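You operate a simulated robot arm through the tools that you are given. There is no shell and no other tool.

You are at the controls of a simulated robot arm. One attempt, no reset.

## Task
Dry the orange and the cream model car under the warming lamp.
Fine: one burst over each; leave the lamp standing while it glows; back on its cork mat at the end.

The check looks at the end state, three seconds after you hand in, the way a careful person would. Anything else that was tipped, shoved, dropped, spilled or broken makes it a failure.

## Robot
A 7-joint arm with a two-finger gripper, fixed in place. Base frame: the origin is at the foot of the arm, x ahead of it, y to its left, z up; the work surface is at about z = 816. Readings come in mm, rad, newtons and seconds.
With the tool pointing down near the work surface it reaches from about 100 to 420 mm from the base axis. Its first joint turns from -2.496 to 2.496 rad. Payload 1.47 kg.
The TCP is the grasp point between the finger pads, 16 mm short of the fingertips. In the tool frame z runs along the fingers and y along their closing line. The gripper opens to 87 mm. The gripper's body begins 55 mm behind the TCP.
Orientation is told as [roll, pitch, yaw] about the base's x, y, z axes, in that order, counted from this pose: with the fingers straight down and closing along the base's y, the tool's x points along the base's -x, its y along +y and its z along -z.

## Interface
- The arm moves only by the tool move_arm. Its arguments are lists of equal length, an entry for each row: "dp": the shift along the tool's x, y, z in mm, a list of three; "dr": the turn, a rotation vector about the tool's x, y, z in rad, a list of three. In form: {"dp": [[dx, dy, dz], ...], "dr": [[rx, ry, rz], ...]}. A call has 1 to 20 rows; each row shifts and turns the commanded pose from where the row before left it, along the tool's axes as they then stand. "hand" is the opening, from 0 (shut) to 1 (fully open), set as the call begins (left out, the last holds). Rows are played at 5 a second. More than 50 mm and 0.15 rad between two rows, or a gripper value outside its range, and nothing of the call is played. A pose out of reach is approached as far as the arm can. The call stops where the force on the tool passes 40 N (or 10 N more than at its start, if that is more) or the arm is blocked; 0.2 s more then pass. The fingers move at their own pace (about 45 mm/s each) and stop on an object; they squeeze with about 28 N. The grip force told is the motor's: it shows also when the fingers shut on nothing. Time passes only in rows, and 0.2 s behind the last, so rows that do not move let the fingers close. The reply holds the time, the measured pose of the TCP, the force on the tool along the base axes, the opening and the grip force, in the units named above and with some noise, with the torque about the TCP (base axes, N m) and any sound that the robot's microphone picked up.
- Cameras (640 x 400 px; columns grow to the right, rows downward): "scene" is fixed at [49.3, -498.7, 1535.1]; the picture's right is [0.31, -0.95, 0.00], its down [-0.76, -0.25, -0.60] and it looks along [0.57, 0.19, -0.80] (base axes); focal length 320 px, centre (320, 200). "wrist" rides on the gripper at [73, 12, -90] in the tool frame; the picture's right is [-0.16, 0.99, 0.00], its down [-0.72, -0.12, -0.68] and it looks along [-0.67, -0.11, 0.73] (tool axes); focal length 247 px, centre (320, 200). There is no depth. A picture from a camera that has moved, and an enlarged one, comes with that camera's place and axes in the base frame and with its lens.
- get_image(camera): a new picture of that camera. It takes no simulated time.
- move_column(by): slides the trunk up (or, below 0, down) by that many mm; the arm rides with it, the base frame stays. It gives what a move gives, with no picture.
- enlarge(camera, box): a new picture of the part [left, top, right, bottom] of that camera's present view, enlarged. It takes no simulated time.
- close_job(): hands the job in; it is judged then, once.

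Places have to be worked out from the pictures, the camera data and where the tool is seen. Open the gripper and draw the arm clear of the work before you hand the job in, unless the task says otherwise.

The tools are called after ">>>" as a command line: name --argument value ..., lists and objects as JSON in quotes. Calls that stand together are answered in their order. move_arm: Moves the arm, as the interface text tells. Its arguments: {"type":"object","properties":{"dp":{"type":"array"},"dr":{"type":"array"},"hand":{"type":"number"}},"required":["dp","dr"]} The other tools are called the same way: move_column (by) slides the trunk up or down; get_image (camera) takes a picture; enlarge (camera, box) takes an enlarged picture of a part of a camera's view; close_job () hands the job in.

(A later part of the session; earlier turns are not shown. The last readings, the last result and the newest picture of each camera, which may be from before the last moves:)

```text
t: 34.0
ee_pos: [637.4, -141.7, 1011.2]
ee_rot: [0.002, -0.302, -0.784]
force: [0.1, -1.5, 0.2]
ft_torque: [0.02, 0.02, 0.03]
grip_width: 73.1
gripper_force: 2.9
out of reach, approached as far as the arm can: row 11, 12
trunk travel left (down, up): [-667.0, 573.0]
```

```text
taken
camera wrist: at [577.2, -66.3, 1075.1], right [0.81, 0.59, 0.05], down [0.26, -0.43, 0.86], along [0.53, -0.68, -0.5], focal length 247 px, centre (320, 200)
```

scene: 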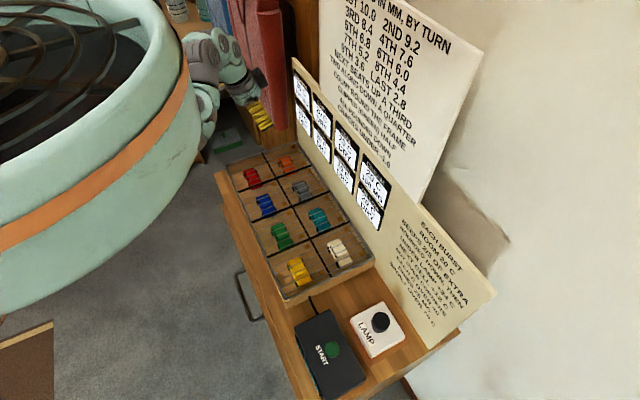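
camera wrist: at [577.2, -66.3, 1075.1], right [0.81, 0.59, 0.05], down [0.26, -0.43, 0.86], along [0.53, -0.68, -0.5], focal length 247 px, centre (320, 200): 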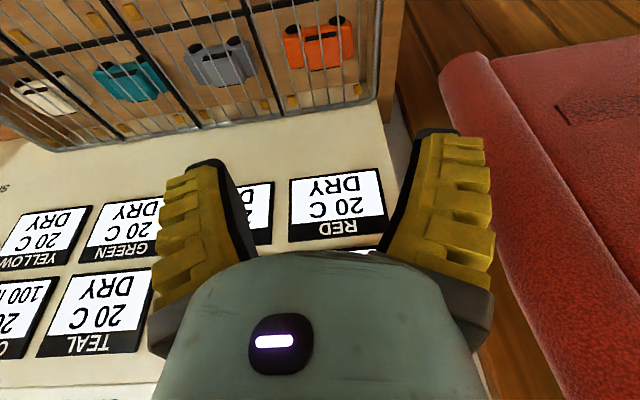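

I am at n≈551, m≈350, z=1011, beside the orange cell. Now I test going out to n≈610 over the cell centre.

>>> move_arm --dp '[[-9.55, 0, 2.96], [-9.55, 0, 2.96], [-9.55, 0, 2.96], [-9.55, 0, 2.96], [-9.55, 0, 2.96], [-9.55, 0, 2.96]]' --dr '[[0, 0, 0], [0, 0, 0], [0, 0, 0], [0, 0, 0], [0, 0, 0], [0, 0, 0]]'

>>> get_image --camera "scene"

>>> get_image --camera "wrist"

```text
t: 35.4
ee_pos: [679.6, -183.4, 1012.1]
ee_rot: [-0.001, -0.301, -0.786]
force: [-0.6, 0.4, 0.0]
ft_torque: [0.01, 0.01, 0.0]
grip_width: 72.9
gripper_force: 2.0
trunk travel left (down, up): [-667.0, 573.0]
```

```text
taken
```

scene: 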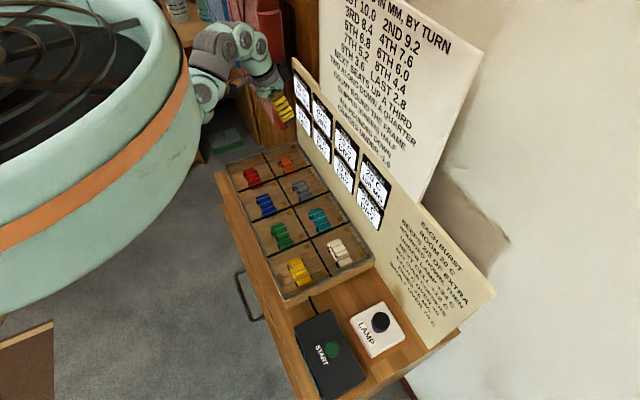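

```text
taken
camera wrist: at [619.4, -108.2, 1076.5], right [0.8, 0.59, 0.05], down [0.27, -0.43, 0.86], along [0.53, -0.68, -0.5], focal length 247 px, centre (320, 200)
```

wrist: 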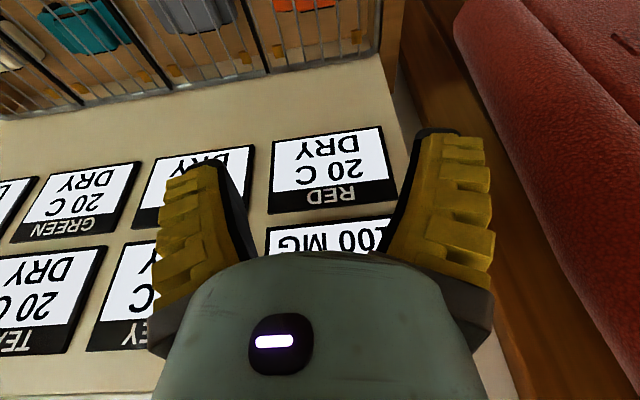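

The orange cell centre (n≈610, m≈350) is reachable at this arm height, so I will do vertical moves mainly with the trunk. Now I return to the lamp: pull back, travel along the bench and add 0.1 rad of tilt.

>>> move_arm --dp '[[14.3, 0, -4.4], [14.3, 0, -4.4], [14.3, 0, -4.4], [14.3, 0, -4.4], [0, -27, 0], [0, -27, 0], [0, -27, 0], [0, -27, 0], [0, -27, 0], [0, -27, 0], [0, -27, 0], [0, -27, 0], [0, -27, 0], [0, -27, 0]]' --dr '[[0, 0, 0], [0, 0, 0], [0, 0, 0], [0, 0, 0], [0, 0, 0], [0, 0, 0], [0, 0, 0], [0, 0, 0], [0, 0, 0], [0, 0, 0], [0, 0, 0], [0, 0, 0], [0, 0, 0], [0, 0, 0]]'

>>> move_arm --dp '[[0, 0, 0], [0, -27, 0], [0, -27, 0], [0, -27, 0], [0, -27, 0], [0, -27, 0], [0, -27, 0], [0, -27, 0], [0, -27, 0], [0, -27, 0], [0, -27, 0]]' --dr '[[0, -0.1, 0], [0, 0, 0], [0, 0, 0], [0, 0, 0], [0, 0, 0], [0, 0, 0], [0, 0, 0], [0, 0, 0], [0, 0, 0], [0, 0, 0], [0, 0, 0]]'

>>> get_image --camera "scene"

>>> get_image --camera "wrist"

```text
t: 38.4
ee_pos: [445.5, -333.5, 1010.8]
ee_rot: [-0.001, -0.3, -0.789]
force: [-1.3, -0.6, 0.7]
ft_torque: [0.02, -0.05, 0.03]
grip_width: 73.0
gripper_force: 2.4
trunk travel left (down, up): [-667.0, 573.0]
```

```text
t: 40.8
ee_pos: [253.9, -523.9, 1011.3]
ee_rot: [0.0, -0.4, -0.783]
force: [-1.0, -0.6, 0.2]
ft_torque: [0.01, -0.01, 0.02]
grip_width: 73.3
gripper_force: 2.8
trunk travel left (down, up): [-667.0, 573.0]
```

```text
taken
```

scene: 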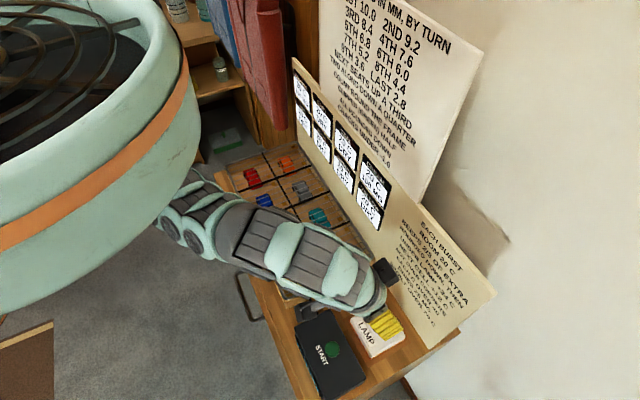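

```text
taken
camera wrist: at [190.1, -444.3, 1065.7], right [0.8, 0.6, 0.06], down [0.2, -0.37, 0.91], along [0.57, -0.71, -0.41], focal length 247 px, centre (320, 200)
```

wrist: 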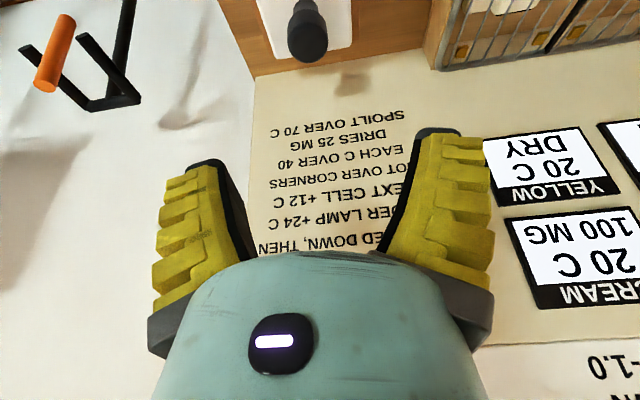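

The TCP is at n≈550, m≈-191, z=1011, with tilt 0.4. I move out 40 mm and 6 mm along to be over the knob axis.

>>> move_arm --dp '[[-9.2, -1.5, 3.9], [-9.2, -1.5, 3.9], [-9.2, -1.5, 3.9], [-9.2, -1.5, 3.9], [0, 0, 0]]' --dr '[[0, 0, 0], [0, 0, 0], [0, 0, 0], [0, 0, 0], [0, 0, 0]]'

>>> get_image --camera "wrist"

```text
t: 42.0
ee_pos: [276.8, -555.8, 1011.0]
ee_rot: [-0.003, -0.402, -0.784]
force: [-0.4, 1.0, -1.5]
ft_torque: [0.0, -0.01, -0.04]
grip_width: 72.8
gripper_force: 2.6
trunk travel left (down, up): [-667.0, 573.0]
```

```text
taken
camera wrist: at [213.2, -476.7, 1065.8], right [0.8, 0.59, 0.06], down [0.2, -0.37, 0.91], along [0.56, -0.72, -0.41], focal length 247 px, centre (320, 200)
```

wrist: 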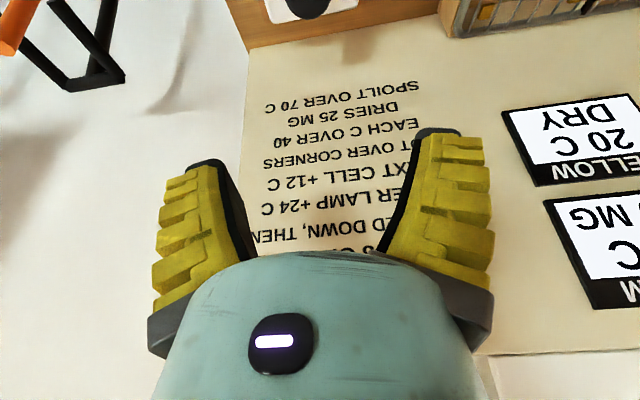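

Centred at n≈588.7, m≈-197.3 with no reach warning. I lower the trunk by 105 mm to bring the fingertips just above the cap and look.

>>> move_column --by -105

>>> get_image --camera "wrist"

>>> enlarge --camera "scene" --box '[330, 270, 450, 370]'

```text
t: 43.4
ee_pos: [277.6, -555.8, 905.5]
ee_rot: [0.001, -0.4, -0.786]
force: [-0.7, 0.3, -0.2]
ft_torque: [0.0, 0.0, 0.01]
grip_width: 72.9
gripper_force: 1.8
trunk travel left (down, up): [-562.0, 678.0]
```

```text
taken
camera wrist: at [214.0, -476.8, 961.0], right [0.8, 0.6, 0.06], down [0.2, -0.37, 0.91], along [0.56, -0.72, -0.41], focal length 247 px, centre (320, 200)
```

wrist: 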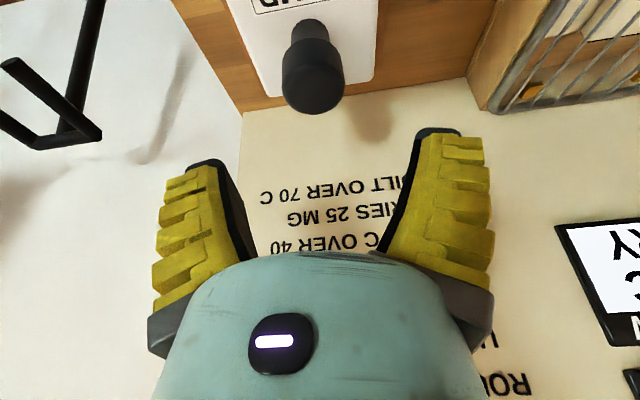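

```text
4.00 times, centred on (390, 320) of scene
camera zoom: at [49.3, -498.7, 1535.1], right [0.31, -0.95, 0.0], down [-0.76, -0.25, -0.6], along [0.57, 0.19, -0.8], focal length 1279 px, centre (40, -280)
```

zoom: 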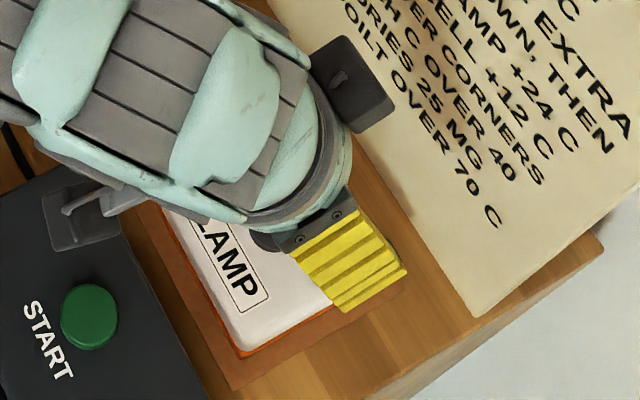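

The knob stays centred between the fingers (m≈-197) and the TCP is over its axis. I lower 60 mm more with the trunk so the fingers straddle the cap.

>>> move_column --by -60

>>> get_image --camera "wrist"

>>> enlarge --camera "scene" --box '[330, 270, 450, 370]'

```text
t: 44.4
ee_pos: [278.0, -556.5, 846.1]
ee_rot: [0.0, -0.399, -0.785]
force: [0.5, 0.3, 1.1]
ft_torque: [0.02, 0.01, -0.05]
grip_width: 73.4
gripper_force: 2.2
trunk travel left (down, up): [-502.0, 738.0]
```

```text
taken
camera wrist: at [214.0, -476.8, 901.0], right [0.8, 0.6, 0.06], down [0.2, -0.37, 0.91], along [0.56, -0.72, -0.41], focal length 247 px, centre (320, 200)
```

wrist: 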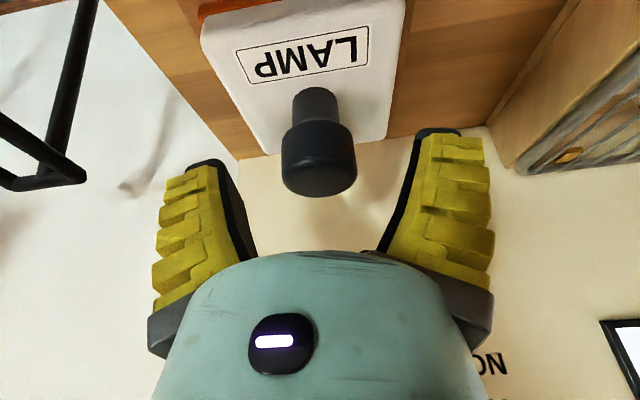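

```text
4.00 times, centred on (390, 320) of scene
camera zoom: at [49.3, -498.7, 1535.1], right [0.31, -0.95, 0.0], down [-0.76, -0.25, -0.6], along [0.57, 0.19, -0.8], focal length 1279 px, centre (40, -280)
```

zoom: 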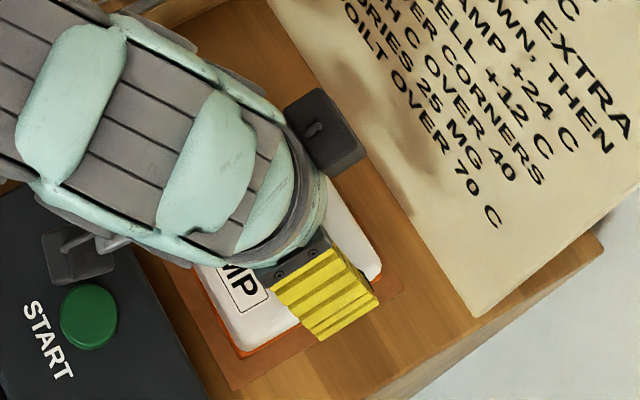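

The cap sits centred between the fingers, with its top at about z≈844. I lower 13 mm more so the pads cover the cap's height, then close.

>>> move_column --by -13

>>> get_image --camera "wrist"

```text
t: 45.0
ee_pos: [277.4, -557.5, 832.3]
ee_rot: [-0.001, -0.4, -0.785]
force: [0.0, 0.0, 0.6]
ft_torque: [-0.01, -0.01, 0.01]
grip_width: 73.2
gripper_force: 2.5
trunk travel left (down, up): [-489.0, 751.0]
```

```text
taken
camera wrist: at [214.1, -476.8, 888.0], right [0.8, 0.6, 0.06], down [0.2, -0.37, 0.91], along [0.56, -0.72, -0.41], focal length 247 px, centre (320, 200)
```

wrist: 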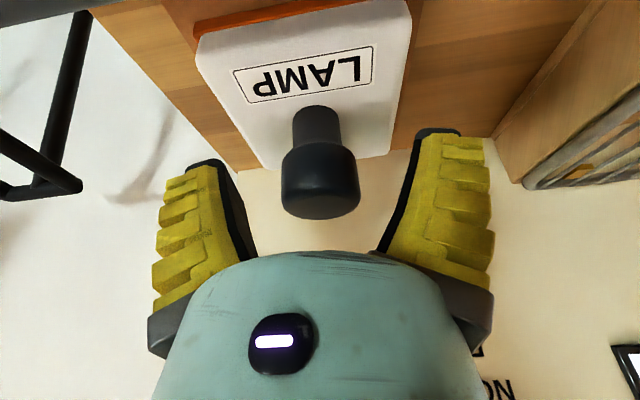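

The TCP projects right at the middle of the cap. I close the gripper on it now, holding still.

>>> move_arm --dp '[[0, 0, 0], [0, 0, 0], [0, 0, 0], [0, 0, 0], [0, 0, 0], [0, 0, 0]]' --dr '[[0, 0, 0], [0, 0, 0], [0, 0, 0], [0, 0, 0], [0, 0, 0], [0, 0, 0]]' --hand 0

>>> get_image --camera "wrist"

>>> enlarge --camera "scene" --box '[330, 270, 450, 370]'

```text
t: 46.4
ee_pos: [277.0, -556.7, 834.0]
ee_rot: [-0.002, -0.398, -0.786]
force: [-1.5, 3.1, 4.1]
ft_torque: [-0.13, -0.14, 0.05]
grip_width: 33.1
gripper_force: 26.9
trunk travel left (down, up): [-489.0, 751.0]
```

```text
taken
camera wrist: at [213.7, -476.7, 888.0], right [0.8, 0.6, 0.06], down [0.2, -0.37, 0.91], along [0.56, -0.72, -0.41], focal length 247 px, centre (320, 200)
```

wrist: 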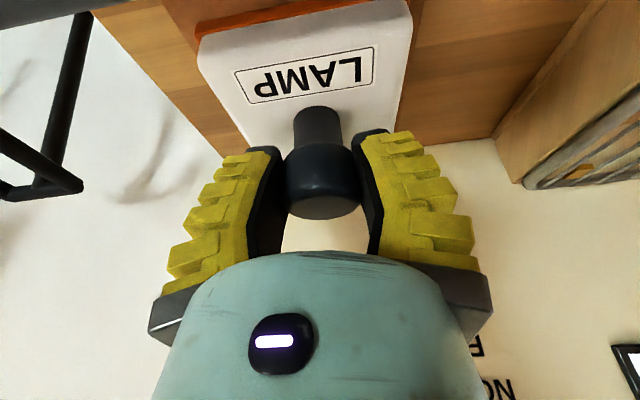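

```text
4.00 times, centred on (390, 320) of scene
camera zoom: at [49.3, -498.7, 1535.1], right [0.31, -0.95, 0.0], down [-0.76, -0.25, -0.6], along [0.57, 0.19, -0.8], focal length 1279 px, centre (40, -280)
```

zoom: 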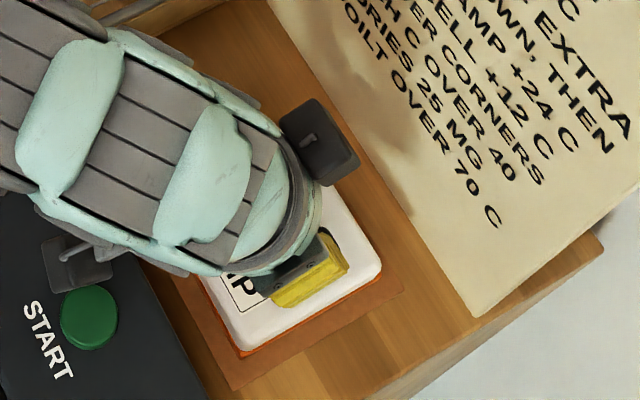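

Gripped: opening 33 mm, 27 N. I note the mat reference pose as TCP (277.2, -557.0, 833), yaw -0.785, tilt 0.4. Now I lift 30 mm with the trunk and check how the lamp hangs.

>>> move_column --by 30

>>> get_image --camera "wrist"

>>> enlarge --camera "scene" --box '[330, 270, 450, 370]'

```text
t: 47.1
ee_pos: [277.9, -556.1, 861.2]
ee_rot: [0.001, -0.399, -0.785]
force: [0.5, -0.2, -1.9]
ft_torque: [0.03, 0.03, 0.02]
grip_width: 32.4
gripper_force: 28.0
trunk travel left (down, up): [-519.0, 721.0]
```

```text
taken
camera wrist: at [213.5, -476.0, 917.3], right [0.8, 0.6, 0.06], down [0.2, -0.37, 0.91], along [0.56, -0.71, -0.42], focal length 247 px, centre (320, 200)
```

wrist: 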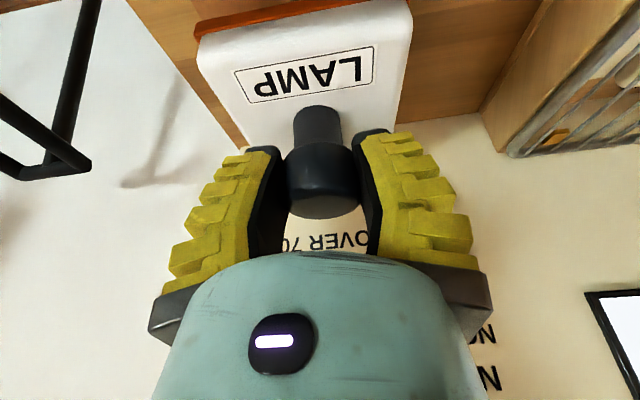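

```text
4.00 times, centred on (390, 320) of scene
camera zoom: at [49.3, -498.7, 1535.1], right [0.31, -0.95, 0.0], down [-0.76, -0.25, -0.6], along [0.57, 0.19, -0.8], focal length 1279 px, centre (40, -280)
```

zoom: 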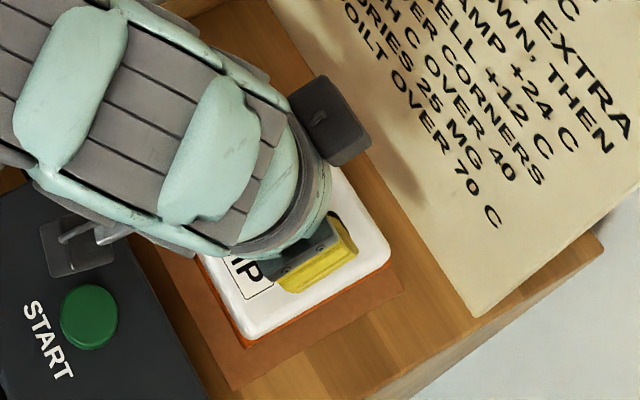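

The lamp hangs rigidly and level, about 2 N. I raise the trunk 110 mm, then pull back 35 mm and start travelling along the bench with the lamp about 90 mm above the grill.

>>> move_column --by 110

>>> move_arm --dp '[[10.7, 0, -4.5], [10.7, 0, -4.5], [10.7, 0, -4.5], [0, 20, 0], [0, 20, 0], [0, 20, 0], [0, 20, 0], [0, 20, 0], [0, 20, 0], [0, 20, 0], [0, 20, 0], [0, 20, 0], [0, 20, 0], [0, 20, 0], [0, 20, 0], [0, 20, 0]]' --dr '[[0, 0, 0], [0, 0, 0], [0, 0, 0], [0, 0, 0], [0, 0, 0], [0, 0, 0], [0, 0, 0], [0, 0, 0], [0, 0, 0], [0, 0, 0], [0, 0, 0], [0, 0, 0], [0, 0, 0], [0, 0, 0], [0, 0, 0], [0, 0, 0]]'

>>> get_image --camera "scene"

>>> get_image --camera "wrist"

```text
t: 48.5
ee_pos: [278.9, -555.7, 973.3]
ee_rot: [0.0, -0.398, -0.785]
force: [0.6, -0.4, -2.4]
ft_torque: [0.03, 0.01, 0.02]
grip_width: 32.1
gripper_force: 28.1
trunk travel left (down, up): [-629.0, 611.0]
```

```text
t: 52.0
ee_pos: [437.0, -349.1, 969.9]
ee_rot: [0.002, -0.398, -0.789]
force: [0.5, 0.2, -2.8]
ft_torque: [0.01, 0.01, -0.01]
grip_width: 32.4
gripper_force: 28.1
trunk travel left (down, up): [-629.0, 611.0]
```

```text
taken
```

scene: 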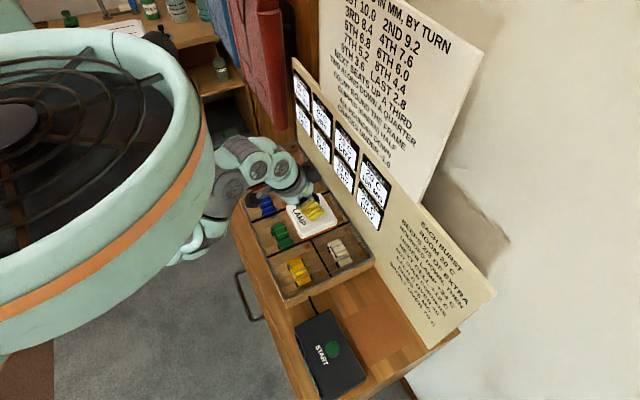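

```text
taken
camera wrist: at [373.2, -267.5, 1025.4], right [0.8, 0.59, 0.06], down [0.2, -0.37, 0.91], along [0.56, -0.72, -0.42], focal length 247 px, centre (320, 200)
```

wrist: 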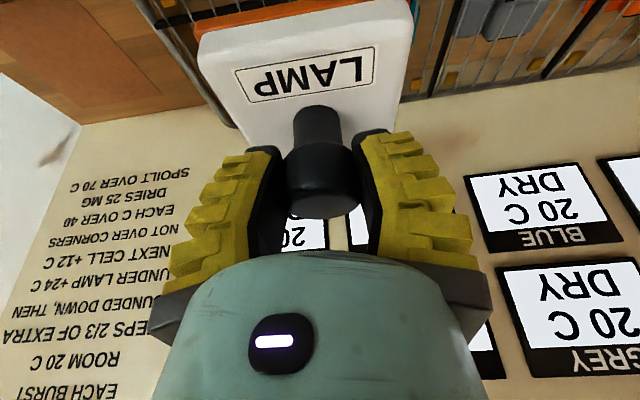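

The lamp is carried steadily, now at m≈62. I continue 286 mm along the bench to the orange cell's line.

>>> move_arm --dp '[[0, 20, 0], [0, 20, 0], [0, 20, 0], [0, 20, 0], [0, 20, 0], [0, 20, 0], [0, 20, 0], [0, 20, 0], [0, 20, 0], [0, 20, 0], [0, 20, 0], [0, 20, 0], [0, 20, 0], [0, 20, 0], [0, 6, 0]]' --dr '[[0, 0, 0], [0, 0, 0], [0, 0, 0], [0, 0, 0], [0, 0, 0], [0, 0, 0], [0, 0, 0], [0, 0, 0], [0, 0, 0], [0, 0, 0], [0, 0, 0], [0, 0, 0], [0, 0, 0], [0, 0, 0], [0, 0, 0]]'

>>> get_image --camera "scene"

>>> get_image --camera "wrist"

```text
t: 55.1
ee_pos: [639.8, -145.9, 972.9]
ee_rot: [0.001, -0.398, -0.787]
force: [-0.1, -0.6, -2.7]
ft_torque: [0.03, -0.02, -0.01]
grip_width: 32.3
gripper_force: 27.7
trunk travel left (down, up): [-629.0, 611.0]
```

```text
taken
```

scene: 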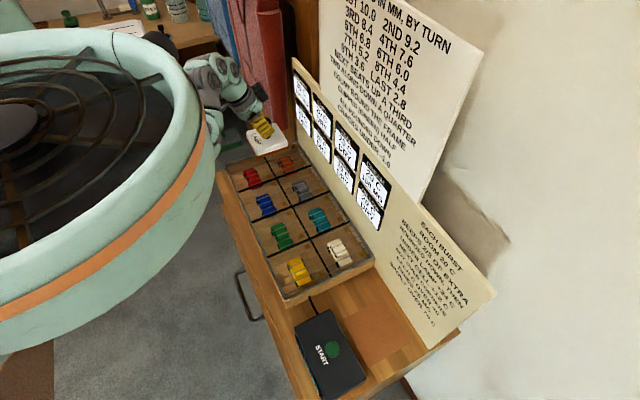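

```text
taken
camera wrist: at [575.8, -65.7, 1027.4], right [0.8, 0.59, 0.06], down [0.2, -0.37, 0.91], along [0.56, -0.72, -0.41], focal length 247 px, centre (320, 200)
```

wrist: 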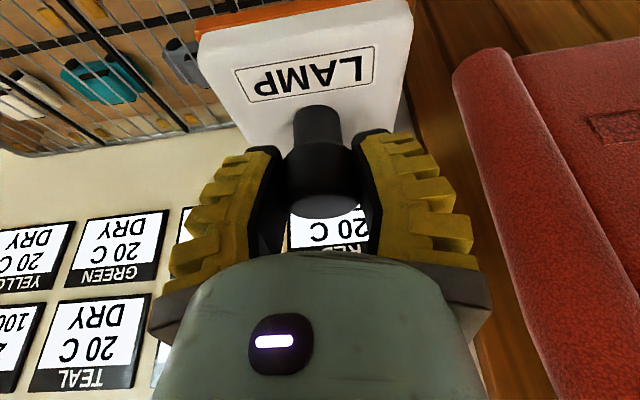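

At n≈555.6, m≈349. I now move the lamp out 53 mm to sit above the orange cell centre (n≈609).

>>> move_arm --dp '[[-9.8, 0, 4.1], [-9.8, 0, 4.1], [-9.8, 0, 4.1], [-9.8, -0.5, 4.1], [-9.8, -0.5, 4.1], [0, 0, 0]]' --dr '[[0, 0, 0], [0, 0, 0], [0, 0, 0], [0, 0, 0], [0, 0, 0], [0, 0, 0]]'

>>> get_image --camera "scene"

>>> get_image --camera "wrist"

```text
t: 56.5
ee_pos: [676.2, -183.5, 974.6]
ee_rot: [-0.002, -0.4, -0.785]
force: [0.7, -0.1, -2.5]
ft_torque: [0.01, 0.01, -0.01]
grip_width: 32.1
gripper_force: 27.4
trunk travel left (down, up): [-629.0, 611.0]
```

```text
taken
```

scene: 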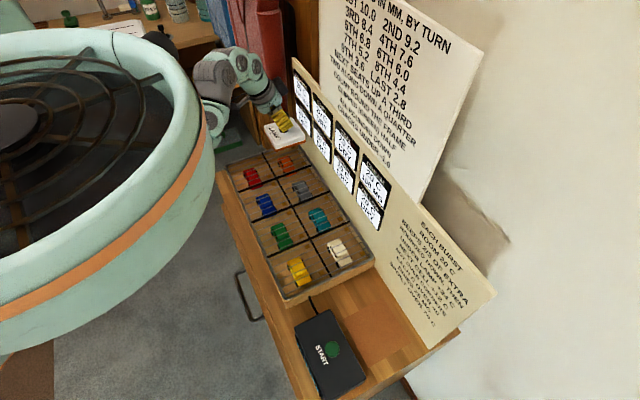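

```text
taken
camera wrist: at [612.0, -103.6, 1029.2], right [0.8, 0.6, 0.06], down [0.2, -0.37, 0.91], along [0.56, -0.71, -0.41], focal length 247 px, centre (320, 200)
```

wrist: 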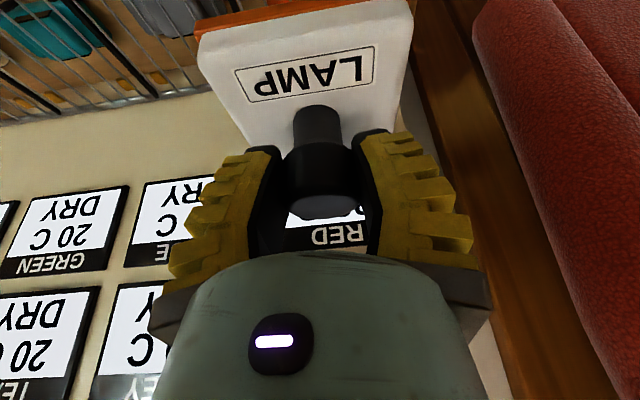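

The lamp is above the orange cell at n≈608, m≈348, z=974.6. I lower by 80 mm with the trunk and then check its alignment against the cell.

>>> move_column --by -80

>>> enlarge --camera "scene" --box '[220, 90, 350, 200]'

>>> get_image --camera "wrist"

```text
t: 57.7
ee_pos: [675.9, -183.2, 894.3]
ee_rot: [0.001, -0.401, -0.785]
force: [0.0, -0.5, -2.6]
ft_torque: [0.01, 0.01, 0.01]
grip_width: 32.2
gripper_force: 27.7
trunk travel left (down, up): [-549.0, 691.0]
```

```text
3.64 times, centred on (285, 145) of scene
camera zoom: at [49.3, -498.7, 1535.1], right [0.31, -0.95, 0.0], down [-0.76, -0.25, -0.6], along [0.57, 0.19, -0.8], focal length 1163 px, centre (447, 400)
```

zoom: 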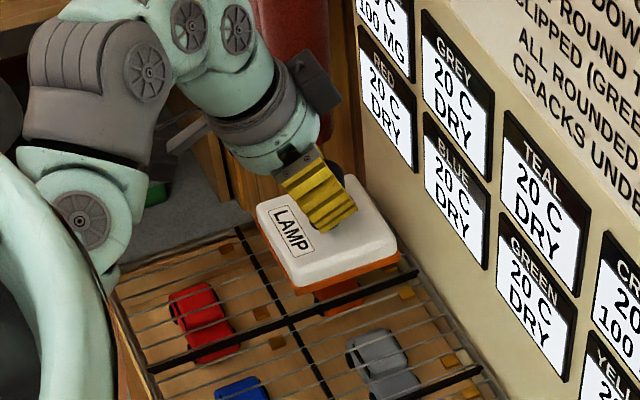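

```text
taken
camera wrist: at [612.2, -103.7, 949.6], right [0.8, 0.6, 0.06], down [0.2, -0.37, 0.91], along [0.56, -0.72, -0.41], focal length 247 px, centre (320, 200)
```

wrist: 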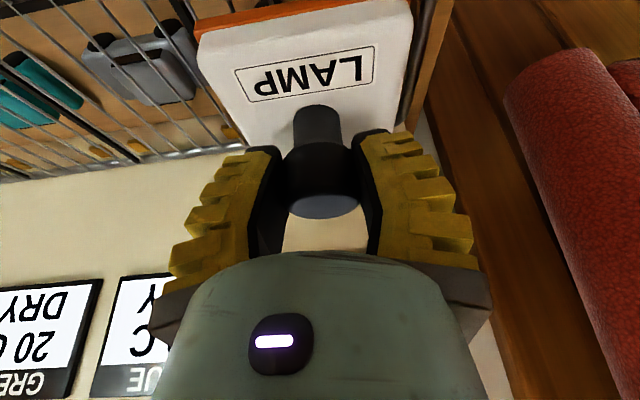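

The lamp's near corner projects to about n=567, m=300, so its centre is at about (610, 346), well inside the orange cell. I lower by 12 mm with the arm, then feel for contact.

>>> move_arm --dp '[[1.56, 0, 3.68], [1.56, 0, 3.68], [1.56, 0, 3.68], [0, 0, 0]]' --dr '[[0, 0, 0], [0, 0, 0], [0, 0, 0], [0, 0, 0]]'

>>> enlarge --camera "scene" --box '[250, 120, 330, 180]'

```text
t: 58.7
ee_pos: [677.6, -184.4, 885.3]
ee_rot: [0.004, -0.406, -0.787]
force: [-4.8, 2.1, 21.4]
ft_torque: [-0.08, -0.02, 0.0]
grip_width: 33.1
gripper_force: 27.9
trunk travel left (down, up): [-549.0, 691.0]
```

```text
6.67 times, centred on (290, 150) of scene
camera zoom: at [49.3, -498.7, 1535.1], right [0.31, -0.95, 0.0], down [-0.76, -0.25, -0.6], along [0.57, 0.19, -0.8], focal length 2132 px, centre (520, 533)
```

zoom: 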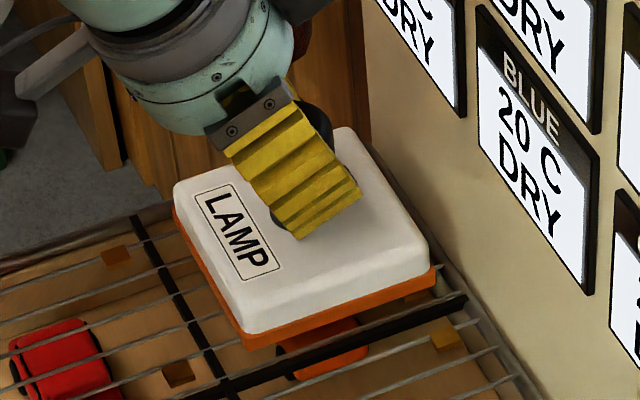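

Contact: the force is +21 N at z≈885, so the lamp stands on the grill. I relieve the press by 2.5 mm before releasing.

>>> move_arm --dp '[[-0.97, 0, -2.3], [0, 0, 0]]' --dr '[[0, 0, 0], [0, 0, 0]]'

```text
t: 59.3
ee_pos: [678.0, -183.7, 886.1]
ee_rot: [0.001, -0.4, -0.785]
force: [3.1, -1.6, 5.6]
ft_torque: [-0.22, -0.22, 0.04]
grip_width: 31.7
gripper_force: 28.1
trunk travel left (down, up): [-549.0, 691.0]
```

The force dropped to 5.6 N, so the lamp is carried by the grill. I open the gripper to release it.

>>> move_arm --dp '[[0, 0, 0], [0, 0, 0], [0, 0, 0], [0, 0, 0], [0, 0, 0]]' --dr '[[0, 0, 0], [0, 0, 0], [0, 0, 0], [0, 0, 0], [0, 0, 0]]' --hand 0.8

>>> get_image --camera "wrist"

>>> enlarge --camera "scene" --box '[250, 120, 330, 180]'

```text
t: 60.5
ee_pos: [675.7, -183.3, 886.7]
ee_rot: [0.0, -0.399, -0.785]
force: [-0.7, 0.0, 1.0]
ft_torque: [-0.01, -0.01, 0.04]
grip_width: 73.1
gripper_force: 2.4
trunk travel left (down, up): [-549.0, 691.0]
```

```text
taken
camera wrist: at [612.0, -103.8, 940.4], right [0.8, 0.6, 0.06], down [0.2, -0.37, 0.91], along [0.56, -0.72, -0.41], focal length 247 px, centre (320, 200)
```

wrist: 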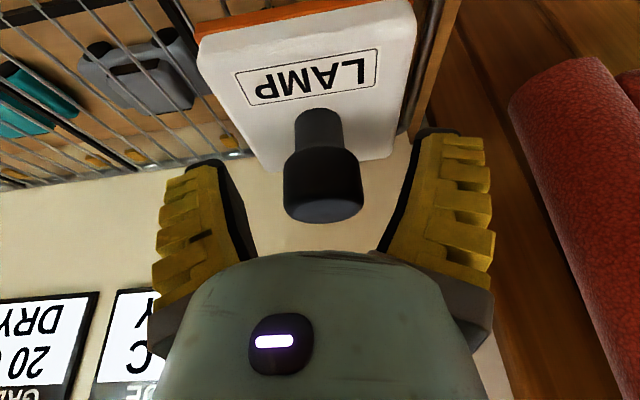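

```text
6.67 times, centred on (290, 150) of scene
camera zoom: at [49.3, -498.7, 1535.1], right [0.31, -0.95, 0.0], down [-0.76, -0.25, -0.6], along [0.57, 0.19, -0.8], focal length 2132 px, centre (520, 533)
```

zoom: 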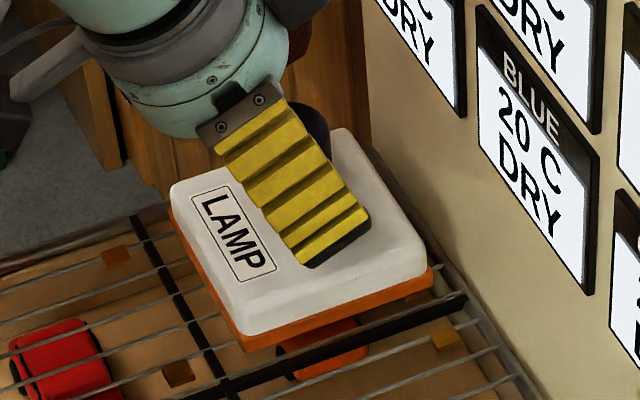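

The lamp stands free on the grill over orange. I raise the trunk by 90 mm straight up to clear the knob.

>>> move_column --by 90

>>> enlarge --camera "scene" --box '[220, 90, 350, 200]'

>>> get_image --camera "wrist"

```text
t: 61.8
ee_pos: [675.9, -184.1, 974.2]
ee_rot: [0.002, -0.401, -0.787]
force: [-0.1, 0.1, -1.3]
ft_torque: [0.01, -0.03, 0.01]
grip_width: 72.9
gripper_force: 1.9
trunk travel left (down, up): [-639.0, 601.0]
```

```text
3.64 times, centred on (285, 145) of scene
camera zoom: at [49.3, -498.7, 1535.1], right [0.31, -0.95, 0.0], down [-0.76, -0.25, -0.6], along [0.57, 0.19, -0.8], focal length 1163 px, centre (447, 400)
```

zoom: 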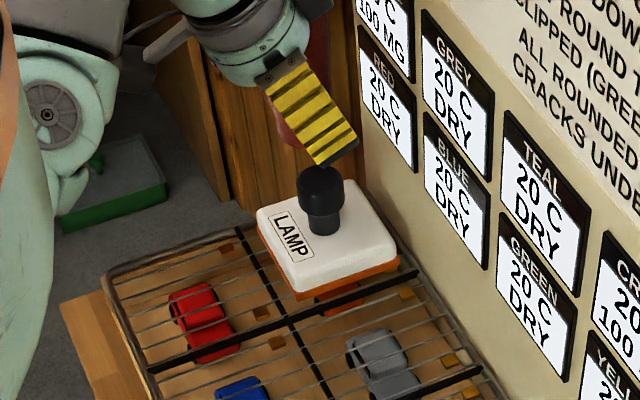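

```text
taken
camera wrist: at [611.9, -103.7, 1030.2], right [0.8, 0.6, 0.06], down [0.2, -0.37, 0.91], along [0.56, -0.72, -0.41], focal length 247 px, centre (320, 200)
```

wrist: 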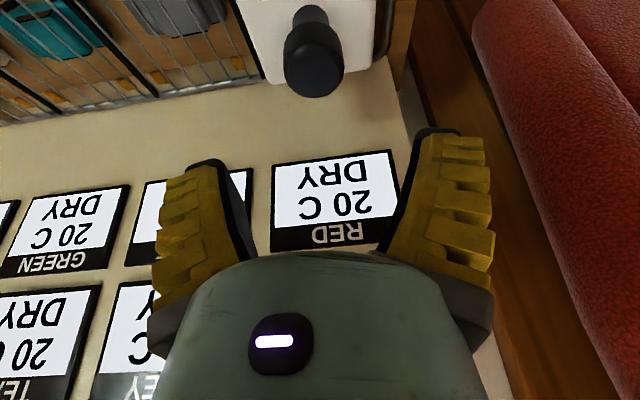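

The lamp stands squarely within the orange cell. Now I travel back along the bench, pulled in to n≈555, to the START box.

>>> move_arm --dp '[[13, 0, -5.5], [13, 0, -5.5], [13, 0, -5.5], [13, 0, -5.5], [0, -25, 0], [0, -25, 0], [0, -25, 0], [0, -25, 0], [0, -25, 0], [0, -25, 0], [0, -25, 0], [0, -25, 0], [0, -25, 0], [0, -25, 0], [0, -25, 0], [0, -25, 0]]' --dr '[[0, 0, 0], [0, 0, 0], [0, 0, 0], [0, 0, 0], [0, 0, 0], [0, 0, 0], [0, 0, 0], [0, 0, 0], [0, 0, 0], [0, 0, 0], [0, 0, 0], [0, 0, 0], [0, 0, 0], [0, 0, 0], [0, 0, 0], [0, 0, 0]]'

>>> move_arm --dp '[[0, -25, 0], [0, -25, 0], [0, -25, 0], [0, -25, 0], [0, -25, 0], [0, -25, 0], [0, -25, 0], [0, -25, 0], [0, -25, 0]]' --dr '[[0, 0, 0], [0, 0, 0], [0, 0, 0], [0, 0, 0], [0, 0, 0], [0, 0, 0], [0, 0, 0], [0, 0, 0], [0, 0, 0]]' --hand 0

>>> get_image --camera "scene"

>>> get_image --camera "wrist"

```text
t: 65.2
ee_pos: [423.2, -354.0, 974.5]
ee_rot: [0.0, -0.399, -0.788]
force: [-0.3, -0.2, 0.3]
ft_torque: [0.01, 0.01, -0.01]
grip_width: 73.1
gripper_force: 1.7
trunk travel left (down, up): [-639.0, 601.0]
```

```text
t: 67.2
ee_pos: [263.8, -515.6, 974.8]
ee_rot: [-0.004, -0.4, -0.784]
force: [-0.4, -0.3, -0.2]
ft_torque: [-0.01, 0.02, 0.0]
grip_width: 0.0
gripper_force: 28.2
trunk travel left (down, up): [-639.0, 601.0]
```

```text
taken
```

scene: 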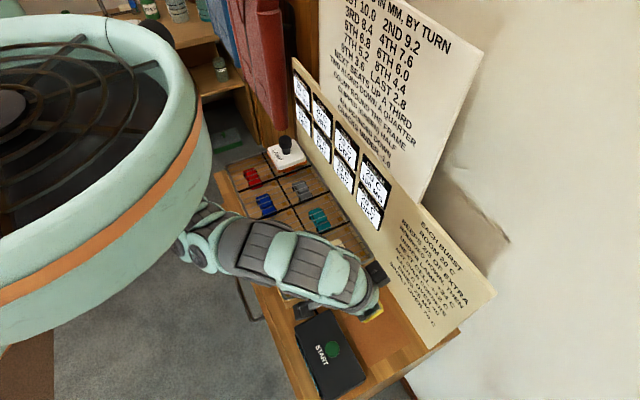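

```text
taken
camera wrist: at [200.8, -435.5, 1030.7], right [0.8, 0.6, 0.06], down [0.2, -0.36, 0.91], along [0.56, -0.71, -0.41], focal length 247 px, centre (320, 200)
```

wrist: 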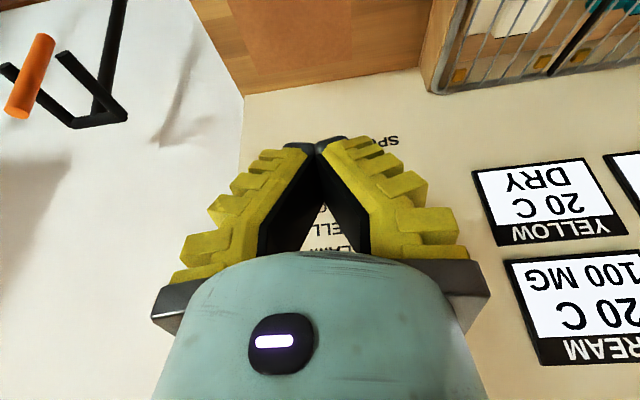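

The closed fingertips come together at the tip. I pull back toward the START box line (n≈479, m≈-198), staying high, and reduce the tilt stepwise.

>>> move_arm --dp '[[13, -5, -5.5], [13, -5, -5.5], [13, -5, -5.5], [13, -5, -5.5], [0, 0, 0], [0, 0, 0]]' --dr '[[0, 0, 0], [0, 0, 0], [0, 0, 0], [0, 0, 0], [0, 0.1, 0], [0, 0.1, 0]]'

>>> get_image --camera "wrist"

```text
t: 68.6
ee_pos: [213.2, -490.6, 975.6]
ee_rot: [0.0, -0.197, -0.783]
force: [-0.4, 0.5, -0.8]
ft_torque: [-0.03, -0.02, 0.0]
grip_width: 0.0
gripper_force: 27.8
trunk travel left (down, up): [-639.0, 601.0]
```

```text
taken
camera wrist: at [157.2, -419.3, 1050.0], right [0.81, 0.59, 0.03], down [0.33, -0.49, 0.81], along [0.49, -0.64, -0.59], focal length 247 px, centre (320, 200)
```

wrist: 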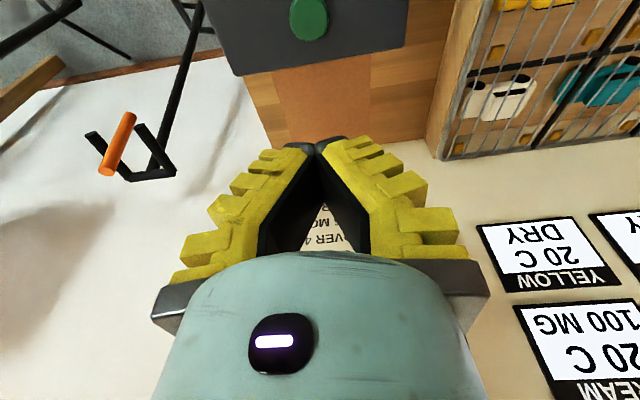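

At n≈498, m≈-196, tilt 0.2, with no limits hit. I pull back the last 19 mm and bring the tool vertical.

>>> move_arm --dp '[[9.3, -1, -1.9], [9.3, -1, -1.9], [0, 0, 0], [0, 0, 0], [0, 0, 0]]' --dr '[[0, 0, 0], [0, 0, 0], [0, 0.1, 0], [0, 0.1, 0], [0, 0, 0]]'

>>> get_image --camera "wrist"

>>> enlarge --camera "scene" --box '[280, 270, 400, 400]'

```text
t: 69.8
ee_pos: [195.5, -477.2, 975.5]
ee_rot: [0.0, 0.002, -0.785]
force: [0.6, -0.2, -0.1]
ft_torque: [-0.01, -0.05, 0.01]
grip_width: 0.0
gripper_force: 27.7
trunk travel left (down, up): [-639.0, 601.0]
```

```text
taken
camera wrist: at [152.3, -417.8, 1065.7], right [0.81, 0.59, 0.0], down [0.43, -0.6, 0.68], along [0.4, -0.55, -0.73], focal length 247 px, centre (320, 200)
```

wrist: 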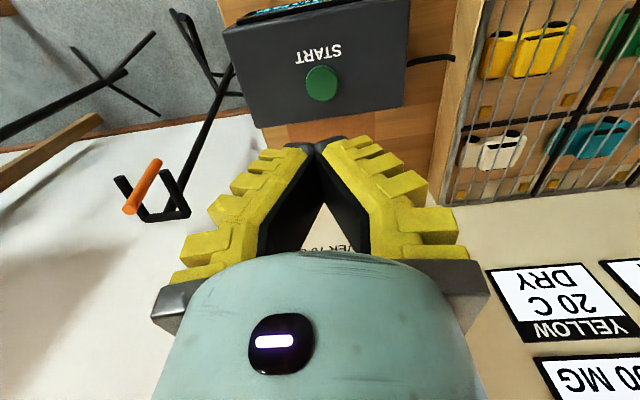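

```text
3.08 times, centred on (340, 335) of scene
camera zoom: at [49.3, -498.7, 1535.1], right [0.31, -0.95, 0.0], down [-0.76, -0.25, -0.6], along [0.57, 0.19, -0.8], focal length 984 px, centre (258, -215)
```

zoom: 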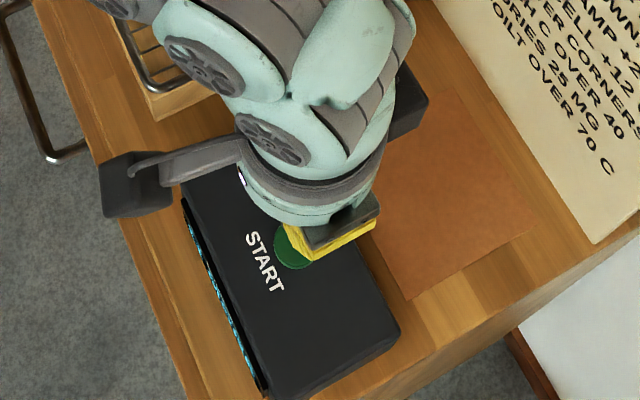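

The tool is vertical at n≈476, m≈-199, and the button sits at n≈479, m≈-199. I shift 3 mm outward and lower the trunk by 105 mm to get just above the button.

>>> move_arm --dp '[[-3, 0, 0], [0, 0, 0]]' --dr '[[0, 0, 0], [0, 0, 0]]'

>>> move_column --by -105

>>> get_image --camera "wrist"

>>> enlarge --camera "scene" --box '[280, 290, 400, 400]'

```text
t: 70.4
ee_pos: [198.9, -479.8, 975.2]
ee_rot: [0.0, 0.0, -0.785]
force: [0.0, -0.4, -0.2]
ft_torque: [-0.01, -0.04, 0.0]
grip_width: 0.0
gripper_force: 28.0
trunk travel left (down, up): [-639.0, 601.0]
```

```text
t: 71.7
ee_pos: [199.6, -479.1, 870.0]
ee_rot: [-0.003, 0.0, -0.783]
force: [0.6, 0.7, 0.5]
ft_torque: [0.03, 0.02, 0.01]
grip_width: 0.0
gripper_force: 27.9
trunk travel left (down, up): [-534.0, 706.0]
```

```text
taken
camera wrist: at [155.4, -420.5, 961.3], right [0.81, 0.59, 0.0], down [0.43, -0.59, 0.68], along [0.4, -0.55, -0.73], focal length 247 px, centre (320, 200)
```

wrist: 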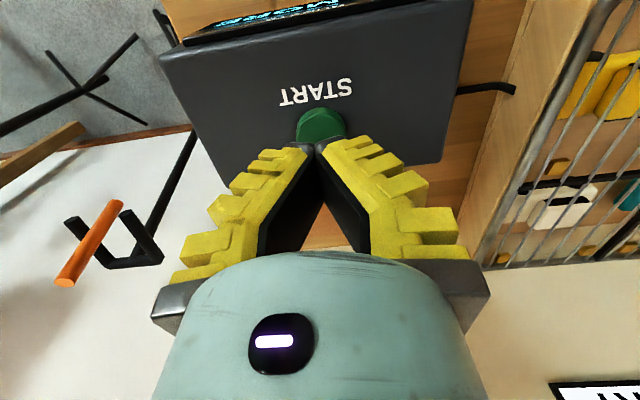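

```text
3.64 times, centred on (340, 345) of scene
camera zoom: at [49.3, -498.7, 1535.1], right [0.31, -0.95, 0.0], down [-0.76, -0.25, -0.6], along [0.57, 0.19, -0.8], focal length 1163 px, centre (247, -327)
```

zoom: 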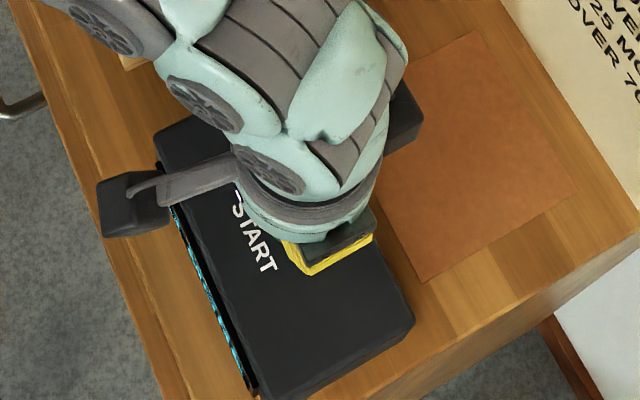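

The fingertips (z≈854) are right above the button, laterally centred. I come down 16 mm slowly, watching force and sound.

>>> move_arm --dp '[[0, 0, 4], [0, 0, 4], [0, 0, 4], [0, 0, 4]]' --dr '[[0, 0, 0], [0, 0, 0], [0, 0, 0], [0, 0, 0]]'

>>> get_image --camera "wrist"

```text
t: 72.7
ee_pos: [197.9, -479.8, 854.7]
ee_rot: [-0.001, 0.0, -0.784]
force: [0.4, -0.8, -0.6]
ft_torque: [0.0, 0.04, 0.0]
grip_width: 0.0
gripper_force: 27.5
trunk travel left (down, up): [-534.0, 706.0]
```

```text
taken
camera wrist: at [155.3, -419.8, 944.8], right [0.81, 0.59, 0.0], down [0.43, -0.59, 0.68], along [0.4, -0.55, -0.73], focal length 247 px, centre (320, 200)
```

wrist: 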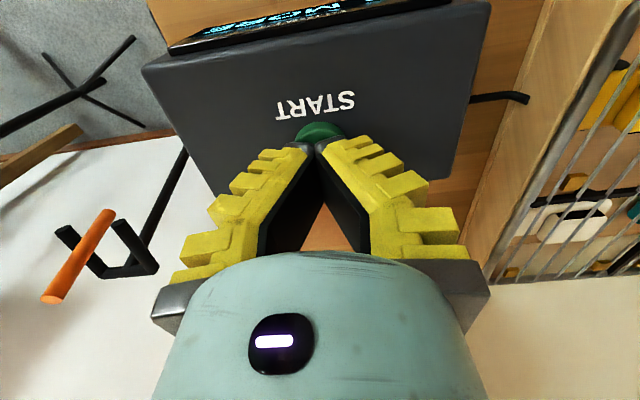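

No contact yet at TCP z≈854. I continue down in 2 mm steps.

>>> move_arm --dp '[[0, 0, 2], [0, 0, 2], [0, 0, 2], [0, 0, 2]]' --dr '[[0, 0, 0], [0, 0, 0], [0, 0, 0], [0, 0, 0]]'

```text
t: 73.7
ee_pos: [198.4, -478.2, 846.3]
ee_rot: [0.0, 0.001, -0.786]
force: [-0.1, -0.6, -0.7]
ft_torque: [0.02, 0.04, 0.03]
grip_width: 0.1
gripper_force: 27.7
trunk travel left (down, up): [-534.0, 706.0]
```

Still free at z≈846. I go down another 6 mm in 2 mm steps.

>>> move_arm --dp '[[0, 0, 2], [0, 0, 2], [0, 0, 2]]' --dr '[[0, 0, 0], [0, 0, 0], [0, 0, 0]]'

>>> enlarge --camera "wrist" --box '[240, 80, 400, 180]'

```text
t: 74.5
ee_pos: [197.4, -479.1, 840.9]
ee_rot: [0.0, 0.0, -0.789]
force: [-0.3, -0.9, 1.3]
ft_torque: [-0.01, 0.0, -0.01]
grip_width: 6.2
gripper_force: 28.3
trunk travel left (down, up): [-534.0, 706.0]
heard: click
```

```text
4.00 times, centred on (320, 130) of wrist
camera zoom: at [154.3, -419.8, 931.8], right [0.81, 0.59, 0.0], down [0.43, -0.59, 0.68], along [0.4, -0.55, -0.73], focal length 988 px, centre (320, 480)
```

zoom: 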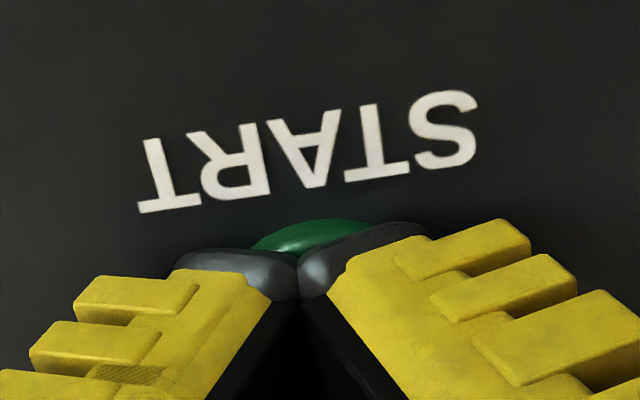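

A click was heard, so the press registered. I lift off 20 mm and look at the lamp.

>>> move_arm --dp '[[0, 0, -5], [0, 0, -5], [0, 0, -10]]' --dr '[[0, 0, 0], [0, 0, 0], [0, 0, 0]]'

>>> enlarge --camera "scene" --box '[220, 90, 350, 200]'

>>> get_image --camera "scene"

>>> get_image --camera "wrist"

```text
t: 75.3
ee_pos: [198.9, -479.5, 861.7]
ee_rot: [-0.001, 0.0, -0.785]
force: [0.4, 0.3, -0.6]
ft_torque: [0.03, 0.0, 0.0]
grip_width: 0.1
gripper_force: 28.1
trunk travel left (down, up): [-534.0, 706.0]
```

```text
3.64 times, centred on (285, 145) of scene
camera zoom: at [49.3, -498.7, 1535.1], right [0.31, -0.95, 0.0], down [-0.76, -0.25, -0.6], along [0.57, 0.19, -0.8], focal length 1163 px, centre (447, 400)
```

zoom: 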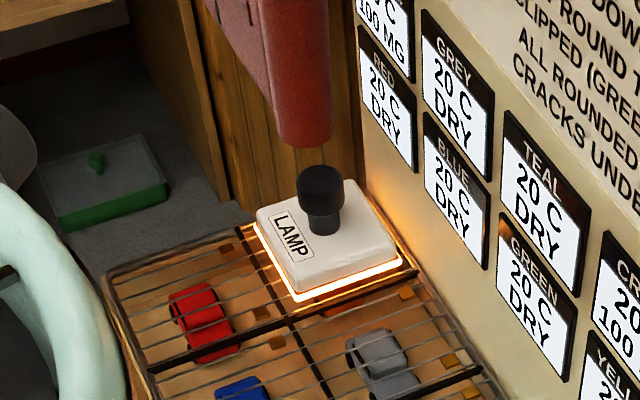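

```text
taken
```

scene: 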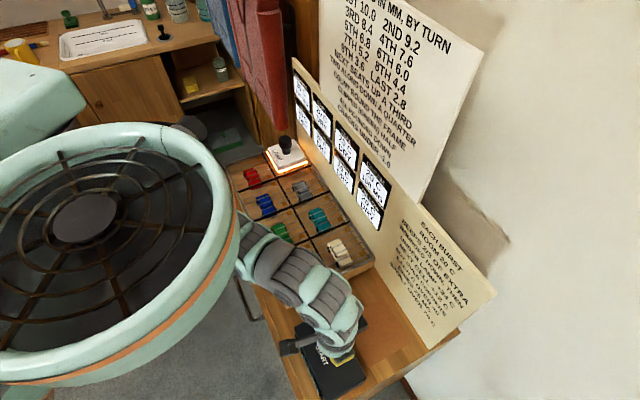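

```text
taken
camera wrist: at [155.3, -420.3, 951.1], right [0.81, 0.59, 0.0], down [0.43, -0.59, 0.68], along [0.4, -0.55, -0.73], focal length 247 px, centre (320, 200)
```

wrist: 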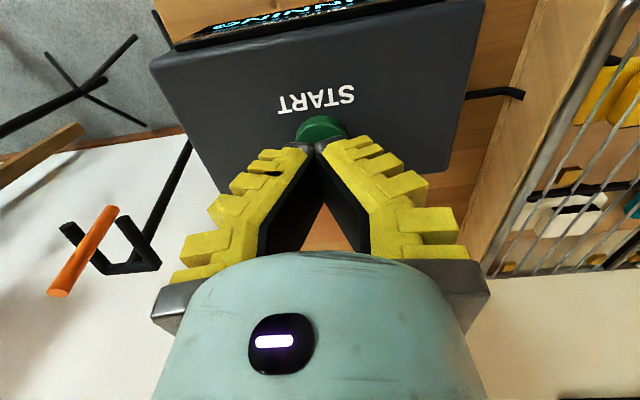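

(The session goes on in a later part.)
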